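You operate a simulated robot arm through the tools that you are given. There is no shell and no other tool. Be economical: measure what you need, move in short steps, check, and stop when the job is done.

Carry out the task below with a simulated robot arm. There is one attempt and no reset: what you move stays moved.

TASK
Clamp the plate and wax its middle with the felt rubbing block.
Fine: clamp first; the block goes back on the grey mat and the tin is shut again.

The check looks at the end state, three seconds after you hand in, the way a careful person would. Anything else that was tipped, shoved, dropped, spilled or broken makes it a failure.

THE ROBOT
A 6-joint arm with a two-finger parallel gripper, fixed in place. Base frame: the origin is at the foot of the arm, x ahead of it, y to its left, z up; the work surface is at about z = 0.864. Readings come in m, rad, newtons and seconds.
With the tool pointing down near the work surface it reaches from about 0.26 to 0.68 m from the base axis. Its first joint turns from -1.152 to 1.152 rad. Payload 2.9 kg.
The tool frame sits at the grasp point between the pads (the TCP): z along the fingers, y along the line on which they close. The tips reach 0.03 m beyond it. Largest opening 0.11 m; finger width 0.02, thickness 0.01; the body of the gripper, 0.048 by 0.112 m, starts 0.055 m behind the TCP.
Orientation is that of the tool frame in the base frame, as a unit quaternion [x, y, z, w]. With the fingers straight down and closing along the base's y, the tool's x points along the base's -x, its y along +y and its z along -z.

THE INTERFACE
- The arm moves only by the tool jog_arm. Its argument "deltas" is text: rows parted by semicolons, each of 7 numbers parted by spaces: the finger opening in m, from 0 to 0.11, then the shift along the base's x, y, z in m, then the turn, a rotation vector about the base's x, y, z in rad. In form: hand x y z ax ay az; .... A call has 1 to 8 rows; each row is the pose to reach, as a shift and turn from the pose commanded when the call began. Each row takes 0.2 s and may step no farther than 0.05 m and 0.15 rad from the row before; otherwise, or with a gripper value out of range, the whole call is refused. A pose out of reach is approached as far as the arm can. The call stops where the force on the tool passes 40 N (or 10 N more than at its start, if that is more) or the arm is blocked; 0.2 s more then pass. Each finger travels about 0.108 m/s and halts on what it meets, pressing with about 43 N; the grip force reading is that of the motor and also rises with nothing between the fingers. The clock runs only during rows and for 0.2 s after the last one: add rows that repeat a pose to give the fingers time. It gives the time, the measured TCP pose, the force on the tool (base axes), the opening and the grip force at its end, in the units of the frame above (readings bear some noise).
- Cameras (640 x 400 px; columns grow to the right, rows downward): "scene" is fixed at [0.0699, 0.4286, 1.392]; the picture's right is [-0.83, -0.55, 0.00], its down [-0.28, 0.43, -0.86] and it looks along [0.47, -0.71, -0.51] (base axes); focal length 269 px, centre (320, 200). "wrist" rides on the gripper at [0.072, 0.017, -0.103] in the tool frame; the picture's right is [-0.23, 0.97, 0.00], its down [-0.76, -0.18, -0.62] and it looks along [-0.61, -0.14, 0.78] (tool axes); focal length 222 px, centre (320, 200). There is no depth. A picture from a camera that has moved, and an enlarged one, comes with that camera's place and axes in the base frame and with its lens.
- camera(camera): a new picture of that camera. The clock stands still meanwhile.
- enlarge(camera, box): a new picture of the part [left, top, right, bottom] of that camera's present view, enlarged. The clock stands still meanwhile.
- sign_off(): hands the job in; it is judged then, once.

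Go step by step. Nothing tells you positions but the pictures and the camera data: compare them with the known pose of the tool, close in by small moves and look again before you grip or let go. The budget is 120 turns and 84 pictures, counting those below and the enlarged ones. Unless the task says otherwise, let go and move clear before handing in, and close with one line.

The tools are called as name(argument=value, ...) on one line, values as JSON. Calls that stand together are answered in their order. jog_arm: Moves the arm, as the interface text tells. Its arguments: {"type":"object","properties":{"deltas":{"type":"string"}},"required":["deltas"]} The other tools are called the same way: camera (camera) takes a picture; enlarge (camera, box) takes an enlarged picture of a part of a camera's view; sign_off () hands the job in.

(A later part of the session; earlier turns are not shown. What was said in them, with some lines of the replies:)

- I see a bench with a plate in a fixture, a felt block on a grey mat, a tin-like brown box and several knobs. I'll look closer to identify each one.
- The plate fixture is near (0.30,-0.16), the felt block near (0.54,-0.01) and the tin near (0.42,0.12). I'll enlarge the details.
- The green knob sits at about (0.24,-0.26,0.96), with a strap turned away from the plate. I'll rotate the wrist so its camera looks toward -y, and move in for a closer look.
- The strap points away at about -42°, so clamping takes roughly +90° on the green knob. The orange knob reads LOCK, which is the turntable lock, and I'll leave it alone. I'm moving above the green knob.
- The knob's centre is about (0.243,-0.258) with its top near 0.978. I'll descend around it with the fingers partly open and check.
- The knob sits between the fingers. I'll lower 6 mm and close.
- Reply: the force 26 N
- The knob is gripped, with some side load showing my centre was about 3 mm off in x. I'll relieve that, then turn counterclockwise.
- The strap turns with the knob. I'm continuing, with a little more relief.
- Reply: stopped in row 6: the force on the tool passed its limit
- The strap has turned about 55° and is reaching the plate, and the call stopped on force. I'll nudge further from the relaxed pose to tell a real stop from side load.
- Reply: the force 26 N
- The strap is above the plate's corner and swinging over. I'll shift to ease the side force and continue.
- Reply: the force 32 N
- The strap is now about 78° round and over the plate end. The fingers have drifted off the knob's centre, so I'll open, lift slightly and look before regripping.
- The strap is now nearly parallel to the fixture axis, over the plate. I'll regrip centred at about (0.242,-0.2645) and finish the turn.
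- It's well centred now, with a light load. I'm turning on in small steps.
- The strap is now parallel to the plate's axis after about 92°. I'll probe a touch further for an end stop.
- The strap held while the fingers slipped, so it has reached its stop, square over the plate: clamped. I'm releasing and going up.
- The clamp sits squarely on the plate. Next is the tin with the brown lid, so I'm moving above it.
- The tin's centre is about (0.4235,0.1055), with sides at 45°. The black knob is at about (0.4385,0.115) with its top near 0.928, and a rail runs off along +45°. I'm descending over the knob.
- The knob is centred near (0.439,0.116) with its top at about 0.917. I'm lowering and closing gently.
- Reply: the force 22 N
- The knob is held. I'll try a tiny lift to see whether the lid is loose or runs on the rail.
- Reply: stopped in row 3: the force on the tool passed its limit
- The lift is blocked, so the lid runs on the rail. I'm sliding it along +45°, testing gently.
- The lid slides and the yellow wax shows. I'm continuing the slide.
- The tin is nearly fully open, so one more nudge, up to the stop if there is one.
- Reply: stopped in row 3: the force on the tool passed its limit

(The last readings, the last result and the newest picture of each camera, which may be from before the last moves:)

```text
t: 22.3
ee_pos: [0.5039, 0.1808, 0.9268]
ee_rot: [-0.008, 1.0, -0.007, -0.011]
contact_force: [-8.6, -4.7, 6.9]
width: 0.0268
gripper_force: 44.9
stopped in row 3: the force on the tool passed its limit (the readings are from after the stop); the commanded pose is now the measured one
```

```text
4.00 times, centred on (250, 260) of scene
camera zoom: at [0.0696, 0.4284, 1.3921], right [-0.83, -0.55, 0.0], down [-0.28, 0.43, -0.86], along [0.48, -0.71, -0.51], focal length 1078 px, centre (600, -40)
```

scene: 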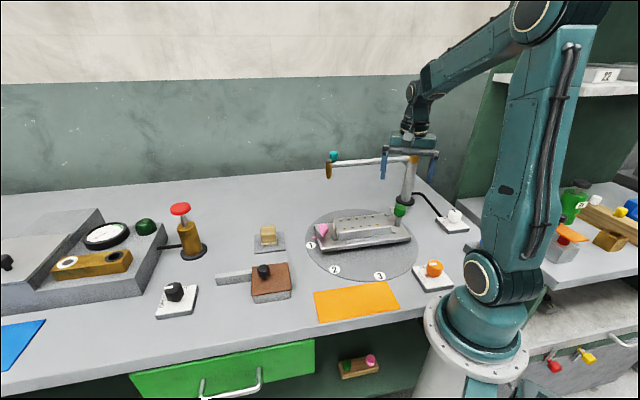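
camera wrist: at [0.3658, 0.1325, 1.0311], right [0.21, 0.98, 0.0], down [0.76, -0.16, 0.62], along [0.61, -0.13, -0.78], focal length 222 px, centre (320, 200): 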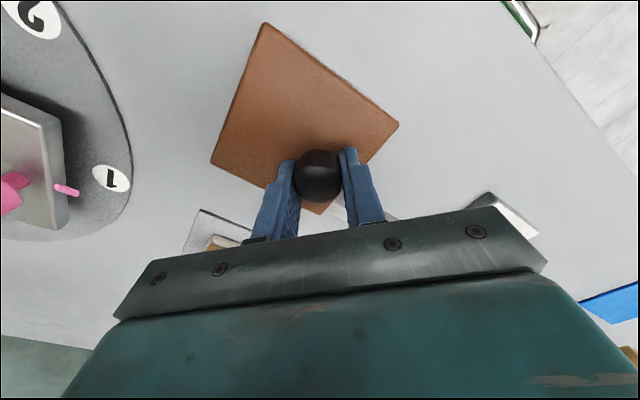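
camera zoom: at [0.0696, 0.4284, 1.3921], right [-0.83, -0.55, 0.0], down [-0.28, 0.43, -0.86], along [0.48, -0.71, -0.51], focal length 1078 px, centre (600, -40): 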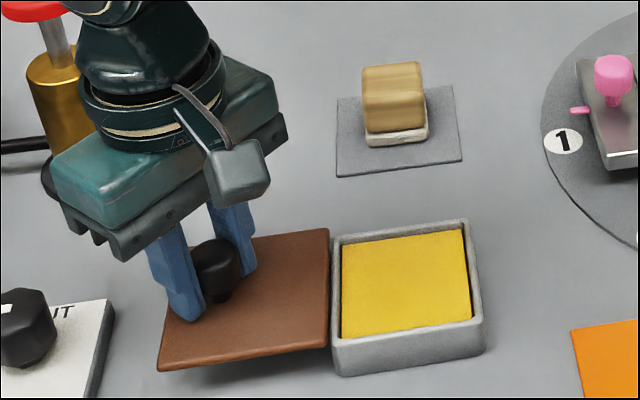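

The tin is fully open, with the lid knob now at (0.504,0.181). I'm releasing, lifting and moving over the felt block.

jog_arm(deltas="0.05 0 0 0 0 0 0; 0.06 0 0 0.005 0 0 0; 0.06 0 0 0.05 0 0 0; 0.08 0 0 0.1 0 0 0; 0.1 0.005 -0.045 0.12 0 0 0; 0.1 0.01 -0.09 0.13 0 0 0; 0.1 0.015 -0.135 0.14 0 0 0; 0.1 0.02 -0.18 0.14 0 0 0")

camera(camera="wrist")

enlarge(camera="scene", box=[180, 200, 320, 310])

```text
t: 24.1
ee_pos: [0.5239, 0.0003, 1.0666]
ee_rot: [-0.009, 1.0, -0.007, -0.01]
contact_force: [-0.8, -0.3, 0.0]
width: 0.0999
gripper_force: 0.1
```

```text
37 pictures are left
camera wrist: at [0.4523, 0.0173, 1.1723], right [0.21, 0.98, -0.02], down [0.78, -0.16, 0.61], along [0.59, -0.14, -0.79], focal length 222 px, centre (320, 200)
```

wrist: 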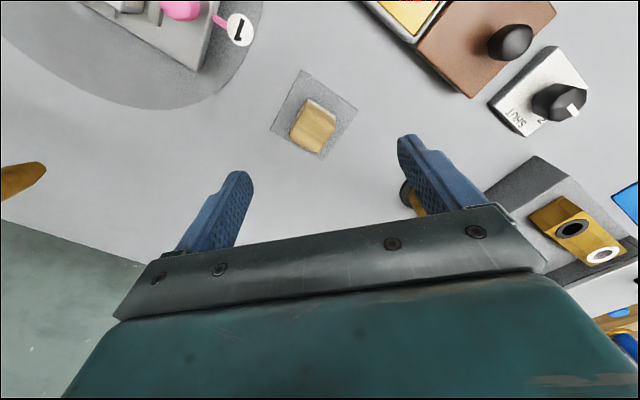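

```text
3.64 times, centred on (250, 255) of scene
camera zoom: at [0.0698, 0.4286, 1.392], right [-0.83, -0.55, 0.0], down [-0.28, 0.43, -0.86], along [0.48, -0.71, -0.51], focal length 980 px, centre (574, 0)
```

zoom: 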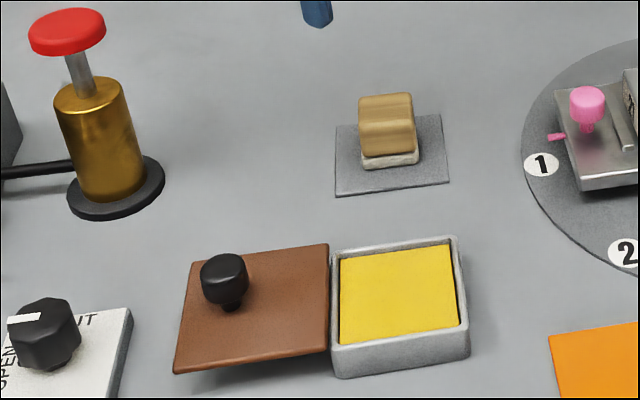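

enlarge(camera="wrist", box=[260, 60, 370, 170])

enlarge(camera="scene", box=[240, 215, 300, 260])

```text
3.64 times, centred on (315, 115) of wrist
camera zoom: at [0.4523, 0.0173, 1.1723], right [0.21, 0.98, -0.02], down [0.78, -0.16, 0.61], along [0.59, -0.14, -0.79], focal length 808 px, centre (338, 509)
```

zoom: 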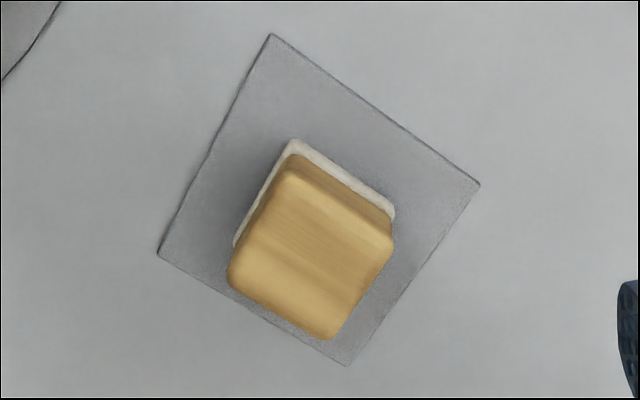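

```text
8.89 times, centred on (270, 238) of scene
camera zoom: at [0.0698, 0.4286, 1.392], right [-0.83, -0.55, 0.0], down [-0.28, 0.43, -0.86], along [0.48, -0.71, -0.51], focal length 2394 px, centre (764, -133)
```

zoom: 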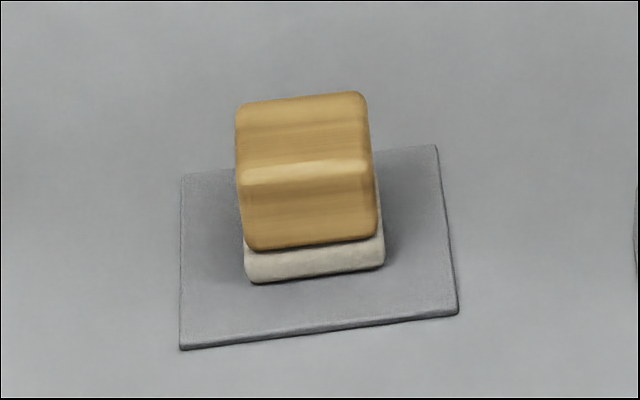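

The block is centred on the mat at about (0.545,-0.017), with its sides at 45°. I'll move over it, correct a slight tool tilt and then rotate 45°.

jog_arm(deltas="0.1 0.01 -0.009 -0.02 0.007 -0.01 0; 0.1 0.021 -0.017 -0.04 0.014 -0.02 0")

jog_arm(deltas="0.1 0 0 -0.01 0 0 -0.14; 0.1 0 0 -0.02 0 0 -0.28; 0.09 0 0 -0.03 0 0 -0.42; 0.08 0 0 -0.04 0 0 -0.56; 0.08 0 0 -0.05 0 0 -0.7; 0.075 0 0 -0.06 0 0 -0.803; 0.075 0 0 -0.06 0 0 -0.803")

camera(camera="wrist")

enlarge(camera="scene", box=[210, 190, 330, 270])

```text
t: 24.7
ee_pos: [0.5463, -0.0167, 1.0258]
ee_rot: [-0.008, 1.0, 0.0, 0.0]
contact_force: [0.4, -0.3, -0.3]
width: 0.1001
gripper_force: 0.0
```

```text
t: 26.3
ee_pos: [0.5462, -0.0153, 0.9676]
ee_rot: [0.385, 0.923, 0.001, 0.001]
contact_force: [-0.1, -0.5, -0.3]
width: 0.0751
gripper_force: 0.0
```

```text
33 pictures are left
camera wrist: at [0.5063, 0.0475, 1.0708], right [0.85, 0.53, 0.0], down [0.41, -0.67, 0.62], along [0.33, -0.53, -0.78], focal length 222 px, centre (320, 200)
```

wrist: 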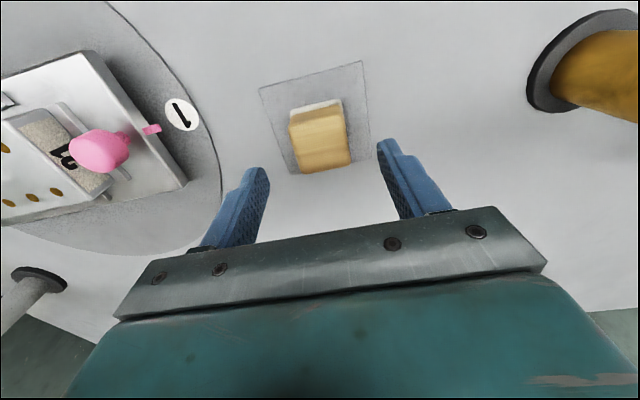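

```text
5.00 times, centred on (270, 230) of scene
camera zoom: at [0.0699, 0.4286, 1.392], right [-0.83, -0.55, 0.0], down [-0.28, 0.43, -0.86], along [0.47, -0.71, -0.51], focal length 1347 px, centre (570, 50)
```

zoom: 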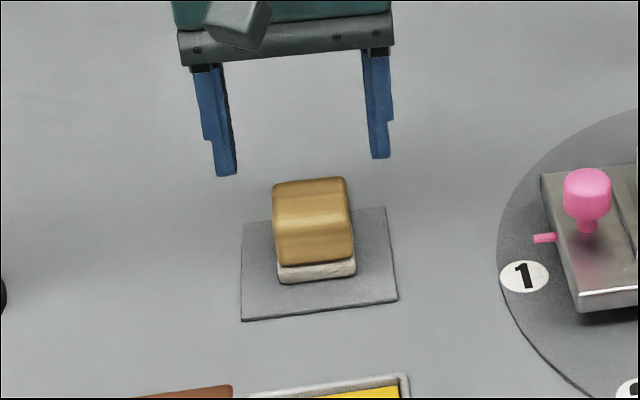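

The mat and block centre at (0.546,-0.0155) and the tool is aligned at 45°. I'm descending and gripping the wood above the felt.

jog_arm(deltas="0.075 0 0 -0.03 0 0 0; 0.075 0 0 -0.055 0 0 0; 0.075 0 0 -0.055 0 0 0")

enlarge(camera="wrist", box=[200, 80, 440, 240])

enlarge(camera="scene", box=[210, 190, 330, 270])

```text
t: 27.1
ee_pos: [0.5457, -0.0166, 0.9104]
ee_rot: [0.384, 0.923, 0.001, 0.0]
contact_force: [0.0, -0.6, -0.4]
width: 0.075
gripper_force: 0.2
```

```text
2.50 times, centred on (320, 160) of wrist
camera zoom: at [0.5063, 0.047, 1.0156], right [0.85, 0.53, 0.0], down [0.41, -0.66, 0.62], along [0.33, -0.53, -0.78], focal length 555 px, centre (320, 300)
```

zoom: 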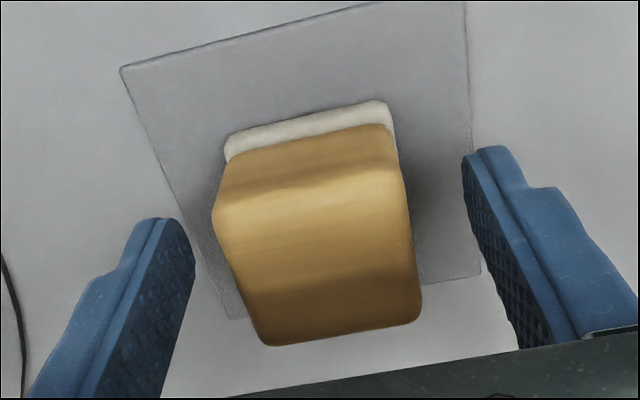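

```text
5.00 times, centred on (270, 230) of scene
camera zoom: at [0.0699, 0.4286, 1.392], right [-0.83, -0.55, 0.0], down [-0.28, 0.43, -0.86], along [0.47, -0.71, -0.51], focal length 1347 px, centre (570, 50)
```

zoom: 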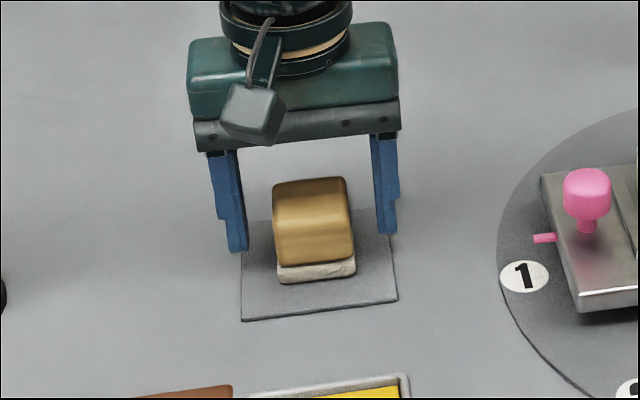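

The block is centred between the fingers. I'm closing, then lifting.

jog_arm(deltas="0.04 0 0 0 0 0 0; 0.025 0 0 0 0 0 0; 0.025 0 0 0 0 0 0; 0.025 0 0 0.03 0 0 0; 0.025 0 0 0.075 0 0 0; 0.025 0 0 0.075 0 0 0")

camera(camera="wrist")

enlarge(camera="scene", box=[210, 180, 330, 270])

```text
t: 28.5
ee_pos: [0.5461, -0.0152, 0.9876]
ee_rot: [0.383, 0.924, 0.0, 0.001]
contact_force: [-0.2, 0.6, 0.7]
width: 0.0249
gripper_force: 0.0
```

```text
29 pictures are left
camera wrist: at [0.5062, 0.0472, 1.0917], right [0.85, 0.53, 0.0], down [0.41, -0.66, 0.62], along [0.33, -0.53, -0.78], focal length 222 px, centre (320, 200)
```

wrist: 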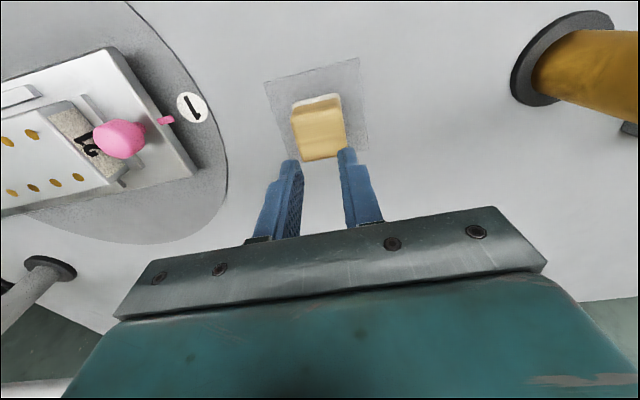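

```text
4.44 times, centred on (270, 225) of scene
camera zoom: at [0.0699, 0.4286, 1.392], right [-0.83, -0.55, 0.0], down [-0.28, 0.43, -0.86], along [0.47, -0.71, -0.51], focal length 1197 px, centre (542, 89)
```

zoom: 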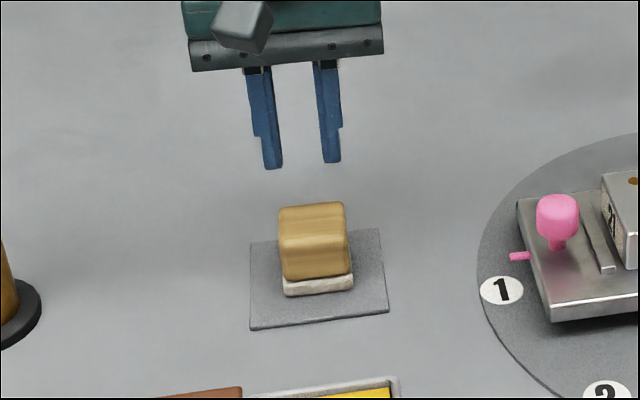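

The fingers closed to 0.025 without holding the block, and it's still on the mat. I'll look closely at what happened.

enlarge(camera="scene", box=[240, 210, 300, 260])

enlarge(camera="wrist", box=[240, 40, 400, 180])

```text
8.00 times, centred on (270, 235) of scene
camera zoom: at [0.0699, 0.4286, 1.392], right [-0.83, -0.55, 0.0], down [-0.28, 0.43, -0.86], along [0.47, -0.71, -0.51], focal length 2155 px, centre (720, -80)
```

zoom: 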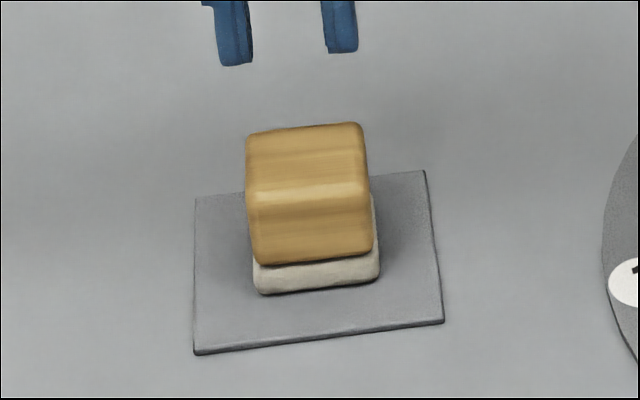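

```text
2.86 times, centred on (320, 110) of wrist
camera zoom: at [0.5062, 0.0472, 1.0917], right [0.85, 0.53, 0.0], down [0.41, -0.66, 0.62], along [0.33, -0.53, -0.78], focal length 635 px, centre (320, 457)
```

zoom: 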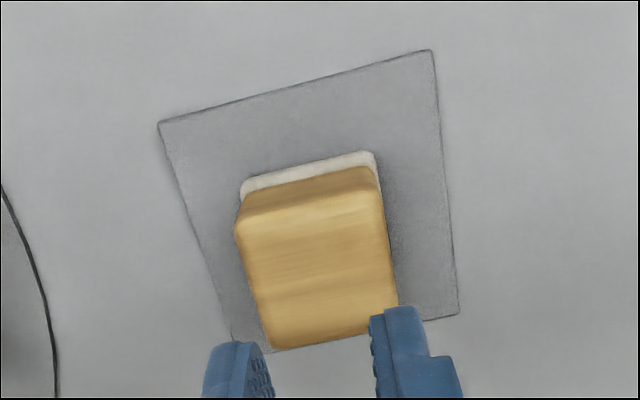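

The block hasn't moved. I'll descend again and close without lifting, to read the width.

jog_arm(deltas="0.075 0 0 0 0 0 0; 0.075 0 0 0 0 0 0; 0.075 0 0 -0.04 0 0 0; 0.075 0 0 -0.077 0 0 0; 0.04 0 0 -0.077 0 0 0; 0.02 0 0 -0.077 0 0 0; 0.02 0 0 -0.077 0 0 0; 0.02 0 0 -0.077 0 0 0")

enlarge(camera="wrist", box=[200, 80, 440, 240])

enlarge(camera="scene", box=[220, 190, 320, 260])

```text
t: 30.3
ee_pos: [0.5461, -0.0151, 0.9099]
ee_rot: [0.383, 0.924, -0.001, 0.0]
contact_force: [0.3, -0.1, -0.7]
width: 0.043
gripper_force: 42.4
```

```text
2.50 times, centred on (320, 160) of wrist
camera zoom: at [0.5062, 0.0471, 1.0135], right [0.85, 0.53, 0.0], down [0.41, -0.66, 0.62], along [0.33, -0.53, -0.78], focal length 555 px, centre (320, 300)
```

zoom: 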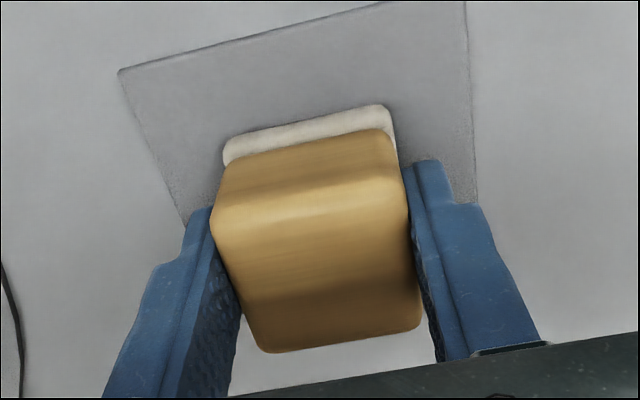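

```text
5.71 times, centred on (270, 225) of scene
camera zoom: at [0.0699, 0.4286, 1.392], right [-0.83, -0.55, 0.0], down [-0.28, 0.43, -0.86], along [0.47, -0.71, -0.51], focal length 1539 px, centre (606, 57)
```

zoom: 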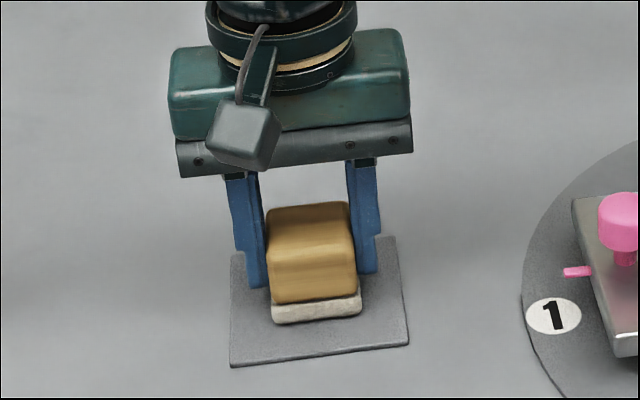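

It's gripped now at 0.043 m, so the earlier fast lift must have slipped. This time I'll lift slowly, with the fingers commanded fully closed.

jog_arm(deltas="0 0 0 0 0 0 0; 0 0 0 0.002 0 0 0; 0 0 0 0.005 0 0 0; 0 0 0 0.009 0 0 0; 0 0 0 0.014 0 0 0; 0 0 0 0.02 0 0 0")

enlarge(camera="scene", box=[220, 190, 320, 260])

```text
t: 31.7
ee_pos: [0.5451, -0.0154, 0.9293]
ee_rot: [0.383, 0.924, 0.0, 0.0]
contact_force: [0.6, 0.1, 0.0]
width: 0.0435
gripper_force: 43.2
```

```text
5.71 times, centred on (270, 225) of scene
camera zoom: at [0.0699, 0.4286, 1.392], right [-0.83, -0.55, 0.0], down [-0.28, 0.43, -0.86], along [0.47, -0.71, -0.51], focal length 1539 px, centre (606, 57)
```

zoom: 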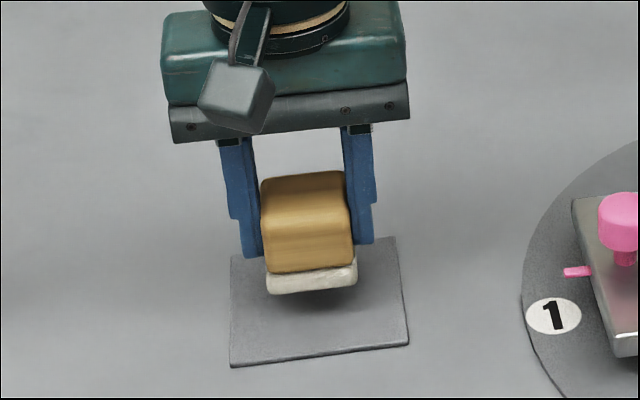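

It's held securely, with the felt bottom about 42 mm below the TCP. I'm carrying it over the open tin.

jog_arm(deltas="0 0 0 0.01 0 0 0; 0 0 0 0.025 0 0 0; 0 0 0 0.042 0 0 0; 0 -0.012 0.012 0.055 0 0 0; 0 -0.028 0.028 0.06 0 0 0; 0 -0.046 0.046 0.06 0 0 0; 0 -0.064 0.064 0.06 0 0 0; 0 -0.08 0.08 0.06 0 0 0")

jog_arm(deltas="0 -0.015 0.016 0 0 0 0; 0 -0.03 0.032 0 0 0 0; 0 -0.042 0.042 -0.005 0 0 0; 0 -0.042 0.042 -0.02 0 0 0; 0 -0.042 0.042 -0.03 0 0 0")

camera(camera="wrist")

enlarge(camera="scene", box=[190, 200, 330, 310])

```text
t: 33.5
ee_pos: [0.464, 0.0643, 0.9894]
ee_rot: [0.384, 0.923, 0.001, 0.001]
contact_force: [0.2, -0.2, -1.4]
width: 0.0434
gripper_force: 43.2
```

```text
t: 34.7
ee_pos: [0.424, 0.1063, 0.9593]
ee_rot: [0.383, 0.924, 0.001, 0.0]
contact_force: [-0.2, -0.2, -1.8]
width: 0.0433
gripper_force: 43.3
```

```text
22 pictures are left
camera wrist: at [0.384, 0.1689, 1.0636], right [0.85, 0.53, 0.0], down [0.41, -0.66, 0.62], along [0.33, -0.53, -0.78], focal length 222 px, centre (320, 200)
```

wrist: 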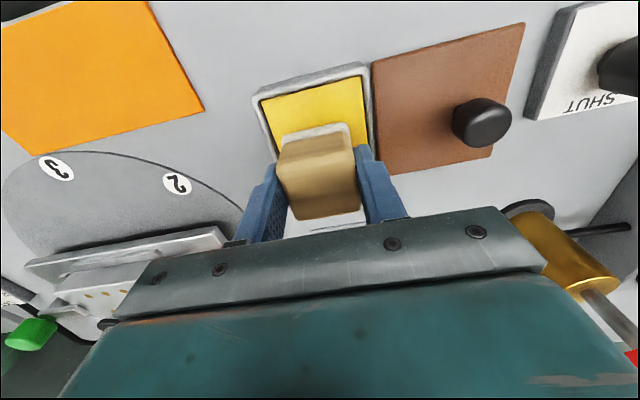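

```text
3.64 times, centred on (260, 255) of scene
camera zoom: at [0.0699, 0.4286, 1.392], right [-0.83, -0.55, 0.0], down [-0.28, 0.43, -0.86], along [0.47, -0.71, -0.51], focal length 980 px, centre (538, 0)
```

zoom: 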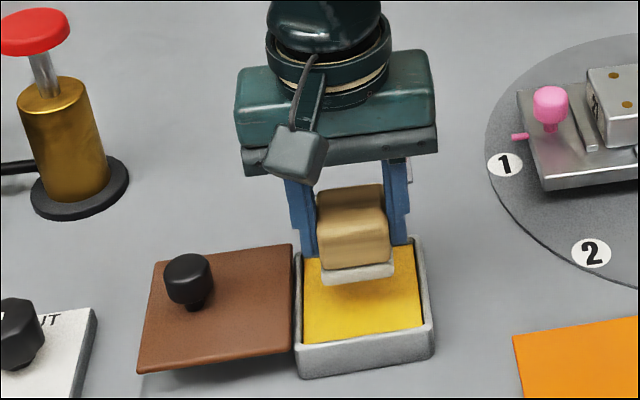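

The block is centred over the wax. I'm lowering gently toward contact.

jog_arm(deltas="0 0 0 -0.01 0 0 0; 0 0 0 -0.02 0 0 0; 0 0 0 -0.028 0 0 0; 0 0 0 -0.032 0 0 0")

```text
t: 35.9
ee_pos: [0.424, 0.1058, 0.9306]
ee_rot: [0.383, 0.924, 0.002, 0.002]
contact_force: [-1.7, -0.9, 5.6]
width: 0.0435
gripper_force: 43.1
stopped in row 4: the force on the tool passed its limit (the readings are from after the stop); the commanded pose is now the measured one
```

There was contact at TCP z = 0.931. I'll rub a few millimetres in the wax with light pressure.

jog_arm(deltas="0 0.003 0.003 -0.001 0 0 0; 0 0.005 0.005 -0.001 0 0 0; 0 0 0 -0.001 0 0 0; 0 -0.005 -0.005 -0.001 0 0 0; 0 0 0 -0.001 0 0 0; 0 0.005 -0.005 -0.001 0 0 0; 0 -0.003 0.003 -0.001 0 0 0; 0 0 0 -0.001 0 0 0")

enlarge(camera="scene", box=[190, 200, 330, 310])

```text
t: 37.1
ee_pos: [0.4225, 0.1048, 0.9313]
ee_rot: [0.384, 0.923, -0.001, 0.001]
contact_force: [-0.4, -0.4, 4.0]
width: 0.0431
gripper_force: 42.8
stopped in row 6: the force on the tool passed its limit (the readings are from after the stop); the commanded pose is now the measured one
```

```text
3.64 times, centred on (260, 255) of scene
camera zoom: at [0.0698, 0.4286, 1.392], right [-0.83, -0.55, 0.0], down [-0.28, 0.43, -0.86], along [0.48, -0.71, -0.51], focal length 980 px, centre (538, 0)
```

zoom: 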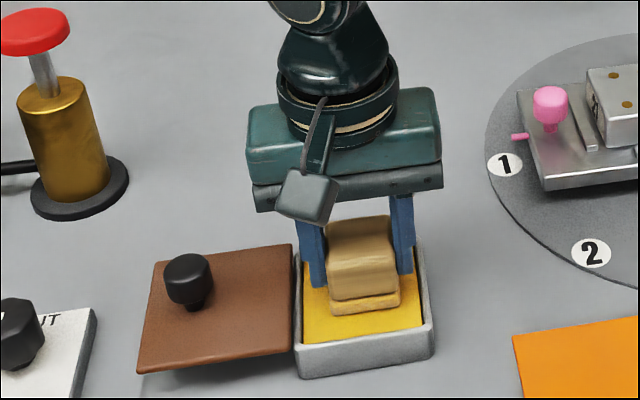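

The felt has turned yellow, so it's loaded with wax. I'm lifting and carrying it over the plate's middle at about (0.333,-0.181).

jog_arm(deltas="0 0 0 0.003 0 0 0; 0 0 0 0.01 0 0 0; 0 0 0 0.025 0 0 0; 0 0 0 0.045 0 0 0; 0 0 0 0.065 0 0 0; 0 -0.005 -0.015 0.085 0 0 0; 0 -0.014 -0.045 0.09 0 0 0; 0 -0.024 -0.078 0.09 0 0 0")

jog_arm(deltas="0 -0.01 -0.035 0 0 0 0; 0 -0.022 -0.073 0 0 0 0; 0 -0.034 -0.111 0 0 0 0; 0 -0.046 -0.148 0 0 0 0; 0 -0.057 -0.185 0 0 0 0; 0 -0.0655 -0.208 -0.01 0 0 0; 0 -0.0655 -0.208 -0.03 0 0 0; 0 -0.0655 -0.208 -0.03 0 0 0")

camera(camera="wrist")

enlarge(camera="scene", box=[290, 150, 450, 260])

```text
t: 38.9
ee_pos: [0.3978, 0.0243, 1.0208]
ee_rot: [0.383, 0.924, -0.001, 0.0]
contact_force: [-0.4, -0.8, -0.1]
width: 0.0433
gripper_force: 42.6
```

```text
t: 40.7
ee_pos: [0.3334, -0.1815, 0.9908]
ee_rot: [0.383, 0.924, -0.001, 0.001]
contact_force: [-0.3, 0.4, -1.1]
width: 0.0432
gripper_force: 43.3
```

```text
19 pictures are left
camera wrist: at [0.2936, -0.1195, 1.0942], right [0.85, 0.53, 0.0], down [0.41, -0.66, 0.62], along [0.33, -0.53, -0.78], focal length 222 px, centre (320, 200)
```

wrist: 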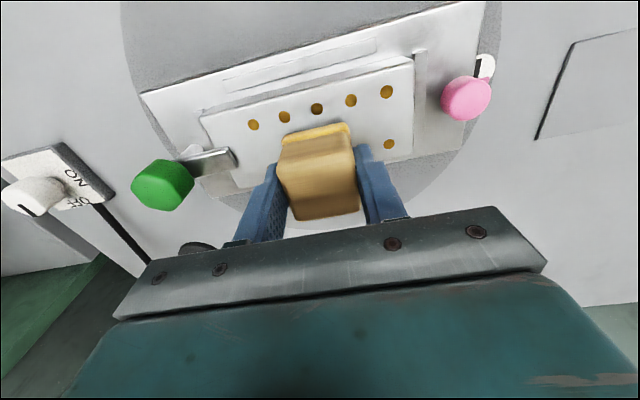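

```text
3.64 times, centred on (370, 205) of scene
camera zoom: at [0.0699, 0.4286, 1.392], right [-0.83, -0.55, 0.0], down [-0.28, 0.43, -0.86], along [0.47, -0.71, -0.51], focal length 980 px, centre (138, 182)
```

zoom: 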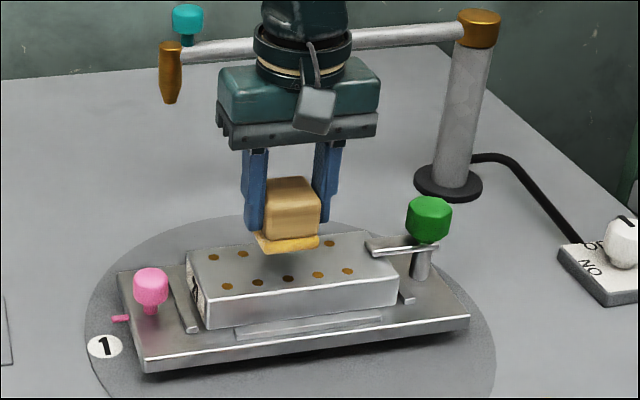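

The felt is centred above the plate's middle hole column. I'm lowering to contact.

jog_arm(deltas="0 0 0 -0.01 0 0 0; 0 0 0 -0.018 0 0 0; 0 0 0 -0.023 0 0 0; 0 0 0 -0.027 0 0 0; 0 0 0 -0.03 0 0 0; 0 0 0 -0.033 0 0 0; 0 0 0 -0.036 0 0 0")

enlarge(camera="scene", box=[310, 180, 430, 260])

```text
t: 41.6
ee_pos: [0.3331, -0.183, 0.9696]
ee_rot: [0.384, 0.923, -0.001, 0.004]
contact_force: [-2.4, 1.8, 6.5]
width: 0.0431
gripper_force: 43.0
stopped in row 4: the force on the tool passed its limit (the readings are from after the stop); the commanded pose is now the measured one
```

```text
5.00 times, centred on (370, 220) of scene
camera zoom: at [0.0698, 0.4287, 1.392], right [-0.83, -0.55, 0.0], down [-0.28, 0.43, -0.86], along [0.48, -0.71, -0.51], focal length 1347 px, centre (70, 100)
```

zoom: 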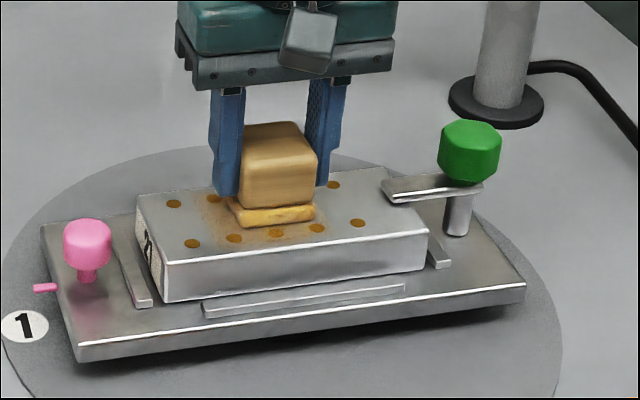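

The felt is in contact and leaving wax, but sits slightly behind the plate's centre line. I'll rub with light pressure, shifted about 8 mm toward the front, back and forth along the plate.

jog_arm(deltas="0 -0.003 0.004 0 0 0 0; 0 -0.005 0.007 0 0 0 0; 0 0 0.012 0 0 0 0; 0 0.004 0.016 0 0 0 0; 0 -0.003 0.009 0 0 0 0; 0 -0.01 0.002 0 0 0 0; 0 -0.014 -0.002 0 0 0 0; 0 -0.006 0.006 0 0 0 0")

enlarge(camera="scene", box=[310, 180, 430, 260])

```text
t: 43.4
ee_pos: [0.3268, -0.1789, 0.9701]
ee_rot: [0.386, 0.923, -0.002, 0.002]
contact_force: [-5.6, -6.1, 18.7]
width: 0.0434
gripper_force: 43.2
```

```text
5.00 times, centred on (370, 220) of scene
camera zoom: at [0.0695, 0.4285, 1.392], right [-0.83, -0.55, 0.0], down [-0.28, 0.43, -0.86], along [0.48, -0.71, -0.51], focal length 1347 px, centre (70, 100)
```

zoom: 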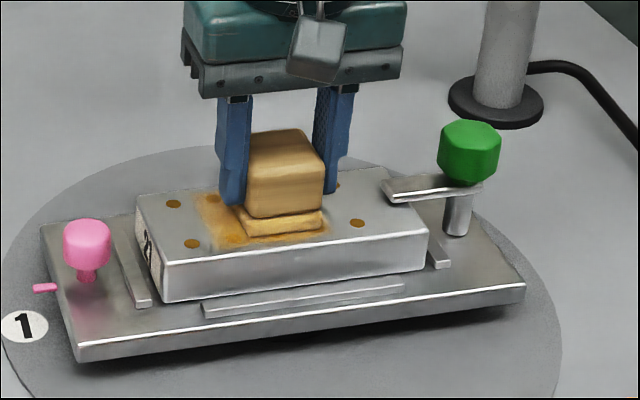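

The wax film is building across the middle. One more set of strokes, then I'll lift and look.

jog_arm(deltas="0 0.007 0.007 0 0 0 0; 0 0.012 0.012 0 0 0 0; 0 0.006 0.006 0 0 0 0; 0 0 0 0 0 0 0; 0 -0.006 -0.006 0 0 0 0; 0 0 0 0 0 0 0")

jog_arm(deltas="0 0 0 0.003 0 0 0; 0 0 0 0.01 0 0 0; 0 0 0 0.025 0 0 0; 0 0 0 0.04 0 0 0; 0 0.015 0.015 0.05 0 0 0; 0 0.035 0.035 0.05 0 0 0; 0 0.06 0.06 0.05 0 0 0; 0 0.09 0.085 0.05 0 0 0")

enlarge(camera="scene", box=[230, 150, 430, 270])

```text
t: 44.8
ee_pos: [0.3257, -0.1784, 0.9693]
ee_rot: [0.385, 0.923, -0.002, 0.002]
contact_force: [-4.1, -4.9, 15.1]
width: 0.0432
gripper_force: 42.9
```

```text
t: 46.6
ee_pos: [0.4179, -0.0917, 1.0194]
ee_rot: [0.384, 0.923, -0.001, 0.003]
contact_force: [0.1, 0.2, -0.8]
width: 0.0431
gripper_force: 43.0
```

```text
3.20 times, centred on (330, 210) of scene
camera zoom: at [0.0699, 0.4286, 1.392], right [-0.83, -0.55, 0.0], down [-0.28, 0.43, -0.86], along [0.47, -0.71, -0.51], focal length 862 px, centre (288, 168)
```

zoom: 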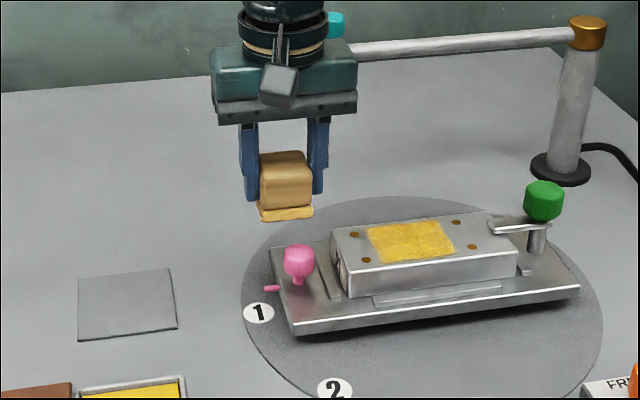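

The middle is evenly waxed and the table is still at 1. Now I'm taking the block back to the mat at (0.546,-0.0155).

jog_arm(deltas="0 0.025 0.015 0 0 0 0; 0 0.055 0.033 0 0 0 0; 0 0.085 0.05 0 0 0 0; 0 0.11 0.066 0 0 0 0; 0 0.128 0.0765 -0.01 0 0 0; 0 0.128 0.0765 -0.04 0 0 0; 0 0.128 0.0765 -0.07 0 0 0; 0 0.128 0.0765 -0.09 0 0 0")

enlarge(camera="scene", box=[210, 180, 330, 270])

```text
t: 48.4
ee_pos: [0.5454, -0.015, 0.9288]
ee_rot: [0.384, 0.923, -0.001, 0.002]
contact_force: [-0.5, -0.6, -0.2]
width: 0.0433
gripper_force: 43.1
```

```text
4.44 times, centred on (270, 225) of scene
camera zoom: at [0.0699, 0.4286, 1.392], right [-0.83, -0.55, 0.0], down [-0.28, 0.43, -0.86], along [0.47, -0.71, -0.51], focal length 1197 px, centre (542, 89)
```

zoom: 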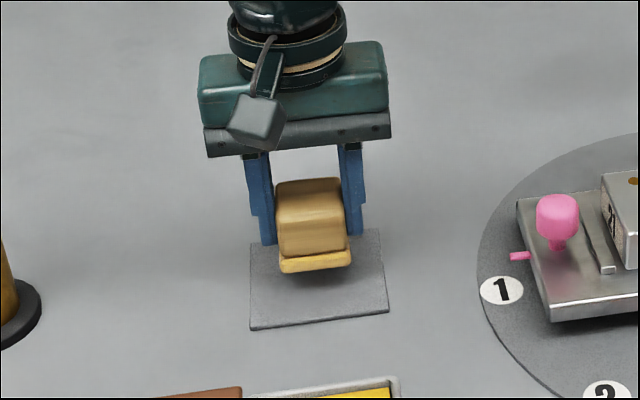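

jog_arm(deltas="0 0 0 -0.008 0 0 0; 0 0 0 -0.014 0 0 0; 0 0 0 -0.017 0 0 0; 0 0 0 -0.019 0 0 0")

enlarge(camera="scene", box=[220, 190, 320, 260])

```text
t: 49.4
ee_pos: [0.5464, -0.016, 0.9092]
ee_rot: [0.384, 0.923, 0.0, 0.002]
contact_force: [-1.2, 0.5, -0.2]
width: 0.043
gripper_force: 43.2
```

```text
5.71 times, centred on (270, 225) of scene
camera zoom: at [0.0699, 0.4286, 1.392], right [-0.83, -0.55, 0.0], down [-0.28, 0.43, -0.86], along [0.47, -0.71, -0.51], focal length 1539 px, centre (606, 57)
```

zoom: 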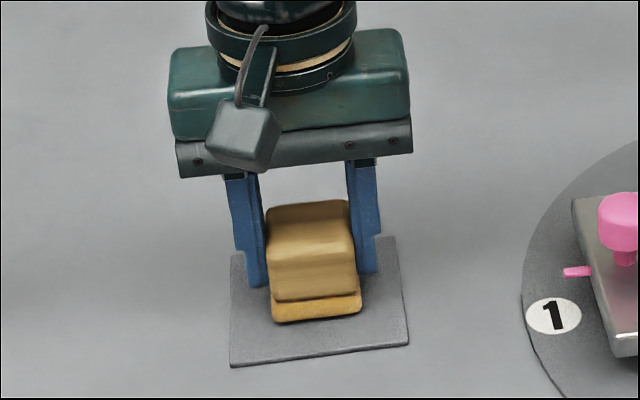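

jog_arm(deltas="0 0 0 -0.001 0 0 0; 0 0 0 -0.002 0 0 0; 0 0 0 -0.003 0 0 0")

```text
t: 50.2
ee_pos: [0.5458, -0.0153, 0.9069]
ee_rot: [0.384, 0.923, 0.0, 0.003]
contact_force: [-2.4, 1.1, 10.6]
width: 0.043
gripper_force: 43.4
```

The block is resting on the mat with 10 N upward. I'm opening and rising.

jog_arm(deltas="0.055 0 0 0.001 0 0 0; 0.075 0 0 0.002 0 0 0; 0.075 0 0 0.002 0 0 0; 0.075 0 0 0.03 0 0 0; 0.075 0 0 0.07 0 0 0; 0.075 0 0 0.11 0 0 0; 0.075 0 0 0.13 0 0 0")

enlarge(camera="scene", box=[170, 190, 330, 310])

```text
t: 51.8
ee_pos: [0.5472, -0.0176, 1.0375]
ee_rot: [0.384, 0.923, -0.001, 0.002]
contact_force: [-0.3, -0.5, 0.6]
width: 0.0749
gripper_force: 0.0
```

```text
3.33 times, centred on (250, 250) of scene
camera zoom: at [0.0699, 0.4286, 1.392], right [-0.83, -0.55, 0.0], down [-0.28, 0.43, -0.86], along [0.47, -0.71, -0.51], focal length 898 px, centre (553, 33)
```

zoom: 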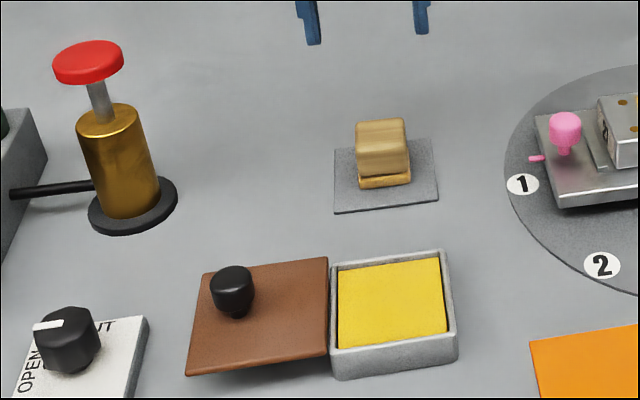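

The block is back on the mat. Now I'm moving over the lid knob at (0.504,0.181).

jog_arm(deltas="0.06 -0.008 0.038 0 0 0 0; 0.06 -0.017 0.078 0 0 0 0; 0.06 -0.026 0.118 0 0 0 0; 0.06 -0.034 0.158 0 0 0 0; 0.06 -0.0432 0.198 -0.02 0 0 0; 0.06 -0.0432 0.198 -0.055 0 0 0; 0.06 -0.0432 0.198 -0.055 0 0 0")

camera(camera="wrist")

enlarge(camera="scene", box=[170, 190, 330, 310])

```text
t: 53.4
ee_pos: [0.5024, 0.1817, 0.9816]
ee_rot: [0.384, 0.923, -0.002, 0.003]
contact_force: [-0.1, 0.1, 0.0]
width: 0.0602
gripper_force: 0.0
```

```text
11 pictures are left
camera wrist: at [0.4624, 0.2453, 1.0856], right [0.85, 0.53, 0.0], down [0.41, -0.66, 0.63], along [0.33, -0.53, -0.78], focal length 222 px, centre (320, 200)
```

wrist: 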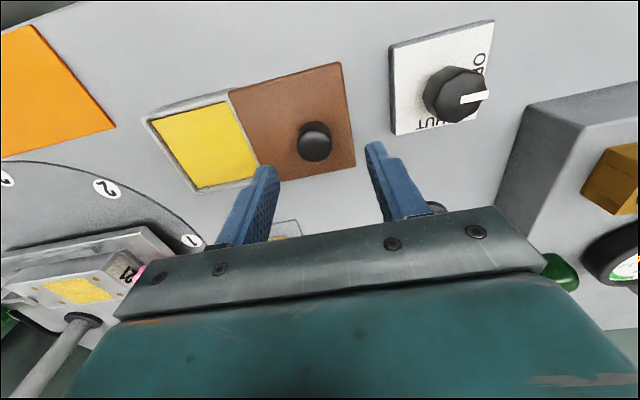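

```text
3.33 times, centred on (250, 250) of scene
camera zoom: at [0.0699, 0.4286, 1.392], right [-0.83, -0.55, 0.0], down [-0.28, 0.43, -0.86], along [0.48, -0.71, -0.51], focal length 898 px, centre (553, 33)
```

zoom: 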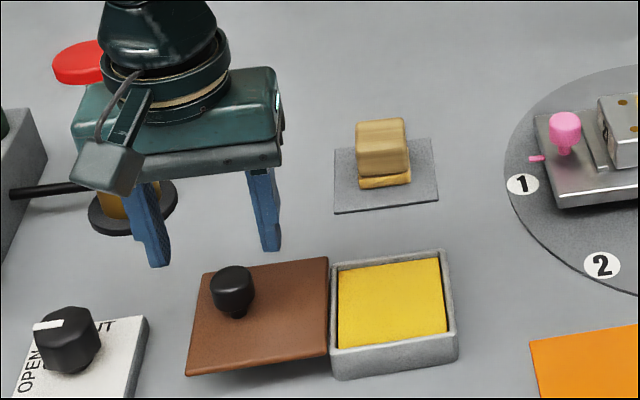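

The knob is about 3–4 mm from the tool axis. I'll correct that, then descend and close.

jog_arm(deltas="0.06 -0.004 0.001 -0.03 0 0 0; 0.06 -0.004 0.001 -0.0525 0 0 0; 0.03 -0.004 0.001 -0.0525 0 0 0; 0.015 -0.004 0.001 -0.0525 0 0 0; 0.015 -0.004 0.001 -0.0525 0 0 0")

enlarge(camera="wrist", box=[200, 80, 440, 240])

```text
t: 54.6
ee_pos: [0.4976, 0.1832, 0.9296]
ee_rot: [0.385, 0.923, -0.003, 0.002]
contact_force: [-11.3, -8.2, 0.9]
width: 0.0276
gripper_force: 45.0
```

```text
2.50 times, centred on (320, 160) of wrist
camera zoom: at [0.4575, 0.2461, 1.0329], right [0.85, 0.52, 0.0], down [0.41, -0.66, 0.63], along [0.33, -0.53, -0.78], focal length 555 px, centre (320, 300)
```

zoom: 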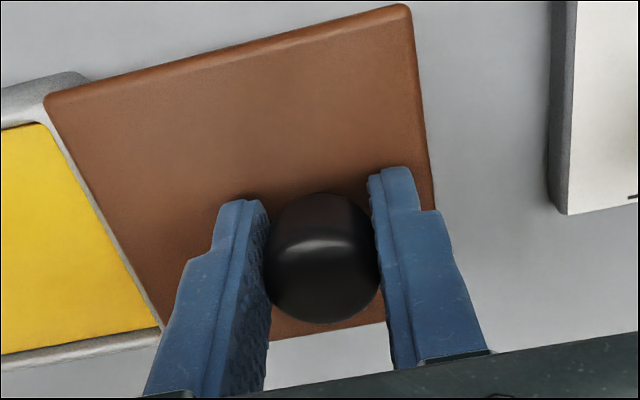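

Gripped. I'm sliding the lid closed along -45°.

jog_arm(deltas="0.015 -0.009 -0.009 0 0 0 0; 0.015 -0.017 -0.017 0 0 0 0; 0.015 -0.026 -0.026 0 0 0 0; 0.015 -0.035 -0.035 0 0 0 0; 0.015 -0.044 -0.044 0 0 0 0; 0.015 -0.052 -0.052 0 0 0 0; 0.015 -0.057 -0.057 0 0 0 0; 0.015 -0.06 -0.06 0 0 0 0")

jog_arm(deltas="0.015 -0.003 -0.003 0 0 0 0; 0.015 -0.006 -0.006 0 0 0 0; 0.015 -0.009 -0.009 0 0 0 0; 0.015 -0.012 -0.012 0 0 0 0")

enlarge(camera="scene", box=[190, 200, 330, 310])

```text
t: 56.4
ee_pos: [0.438, 0.1234, 0.9293]
ee_rot: [0.383, 0.924, -0.001, 0.002]
contact_force: [1.1, 1.7, -8.1]
width: 0.0273
gripper_force: 45.1
```

```text
t: 57.3
ee_pos: [0.4335, 0.1188, 0.9296]
ee_rot: [0.38, 0.925, 0.005, 0.007]
contact_force: [10.6, 5.5, -9.5]
width: 0.0276
gripper_force: 44.9
stopped in row 4: the force on the tool passed its limit (the readings are from after the stop); the commanded pose is now the measured one
```

```text
3.64 times, centred on (260, 255) of scene
camera zoom: at [0.0703, 0.4288, 1.3919], right [-0.83, -0.55, 0.0], down [-0.28, 0.43, -0.86], along [0.47, -0.71, -0.51], focal length 980 px, centre (538, 0)
```

zoom: 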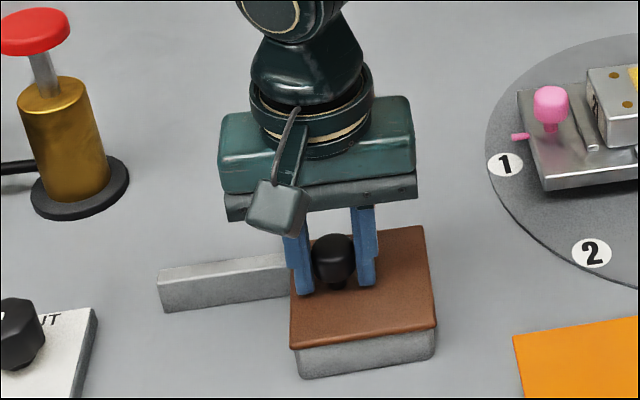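

The lid is closed and hit its stop. I'm opening and moving clear.

jog_arm(deltas="0.045 0 0 0 0 0 0; 0.06 0 0 0.003 0 0 0; 0.06 0 0 0.04 0 0 0; 0.06 0 0 0.085 0 0 0; 0.06 0 0 0.13 0 0 0; 0.06 0 -0.02 0.17 0 0 0; 0.06 0 -0.04 0.2 0 0 0; 0.06 0 -0.04 0.2 0 0 0")

camera(camera="scene")

enlarge(camera="scene", box=[200, 200, 330, 310])

enlarge(camera="scene", box=[300, 180, 480, 300])

```text
t: 59.1
ee_pos: [0.4317, 0.0771, 1.1315]
ee_rot: [0.381, 0.924, 0.004, 0.006]
contact_force: [-0.6, -0.1, 0.5]
width: 0.0601
gripper_force: 0.0
```

```text
7 pictures are left
```

scene: 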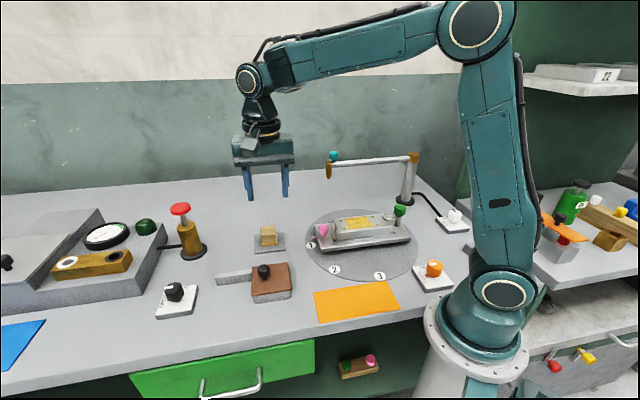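

```text
3.64 times, centred on (265, 255) of scene
camera zoom: at [0.0699, 0.4286, 1.392], right [-0.83, -0.55, 0.0], down [-0.28, 0.43, -0.86], along [0.47, -0.71, -0.51], focal length 980 px, centre (520, 0)
```

zoom: 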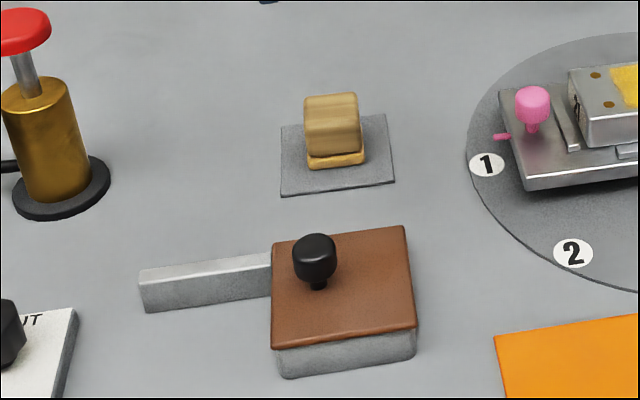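

```text
3.33 times, centred on (390, 240) of scene
camera zoom: at [0.0699, 0.4286, 1.392], right [-0.83, -0.55, 0.0], down [-0.28, 0.43, -0.86], along [0.47, -0.71, -0.51], focal length 898 px, centre (87, 67)
```

zoom: 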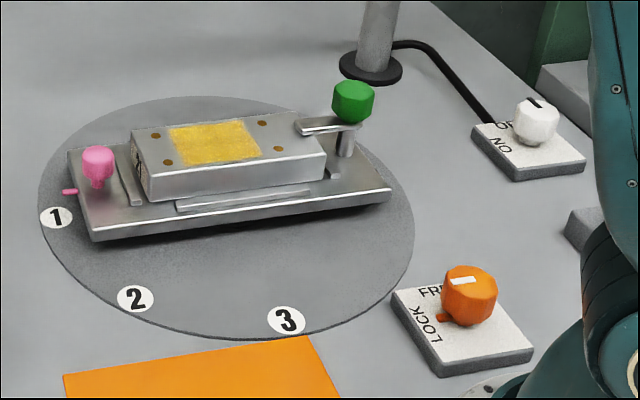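

The plate is clamped with its middle waxed, the block is back on the grey mat, the tin is shut, and the arm is clear. I'm handing in.

sign_off()

```text
The job is handed in.
```

I clamped the plate first and waxed its middle with the felt block, then put the block back on the grey mat, shut the tin, and handed the job in with the arm clear.
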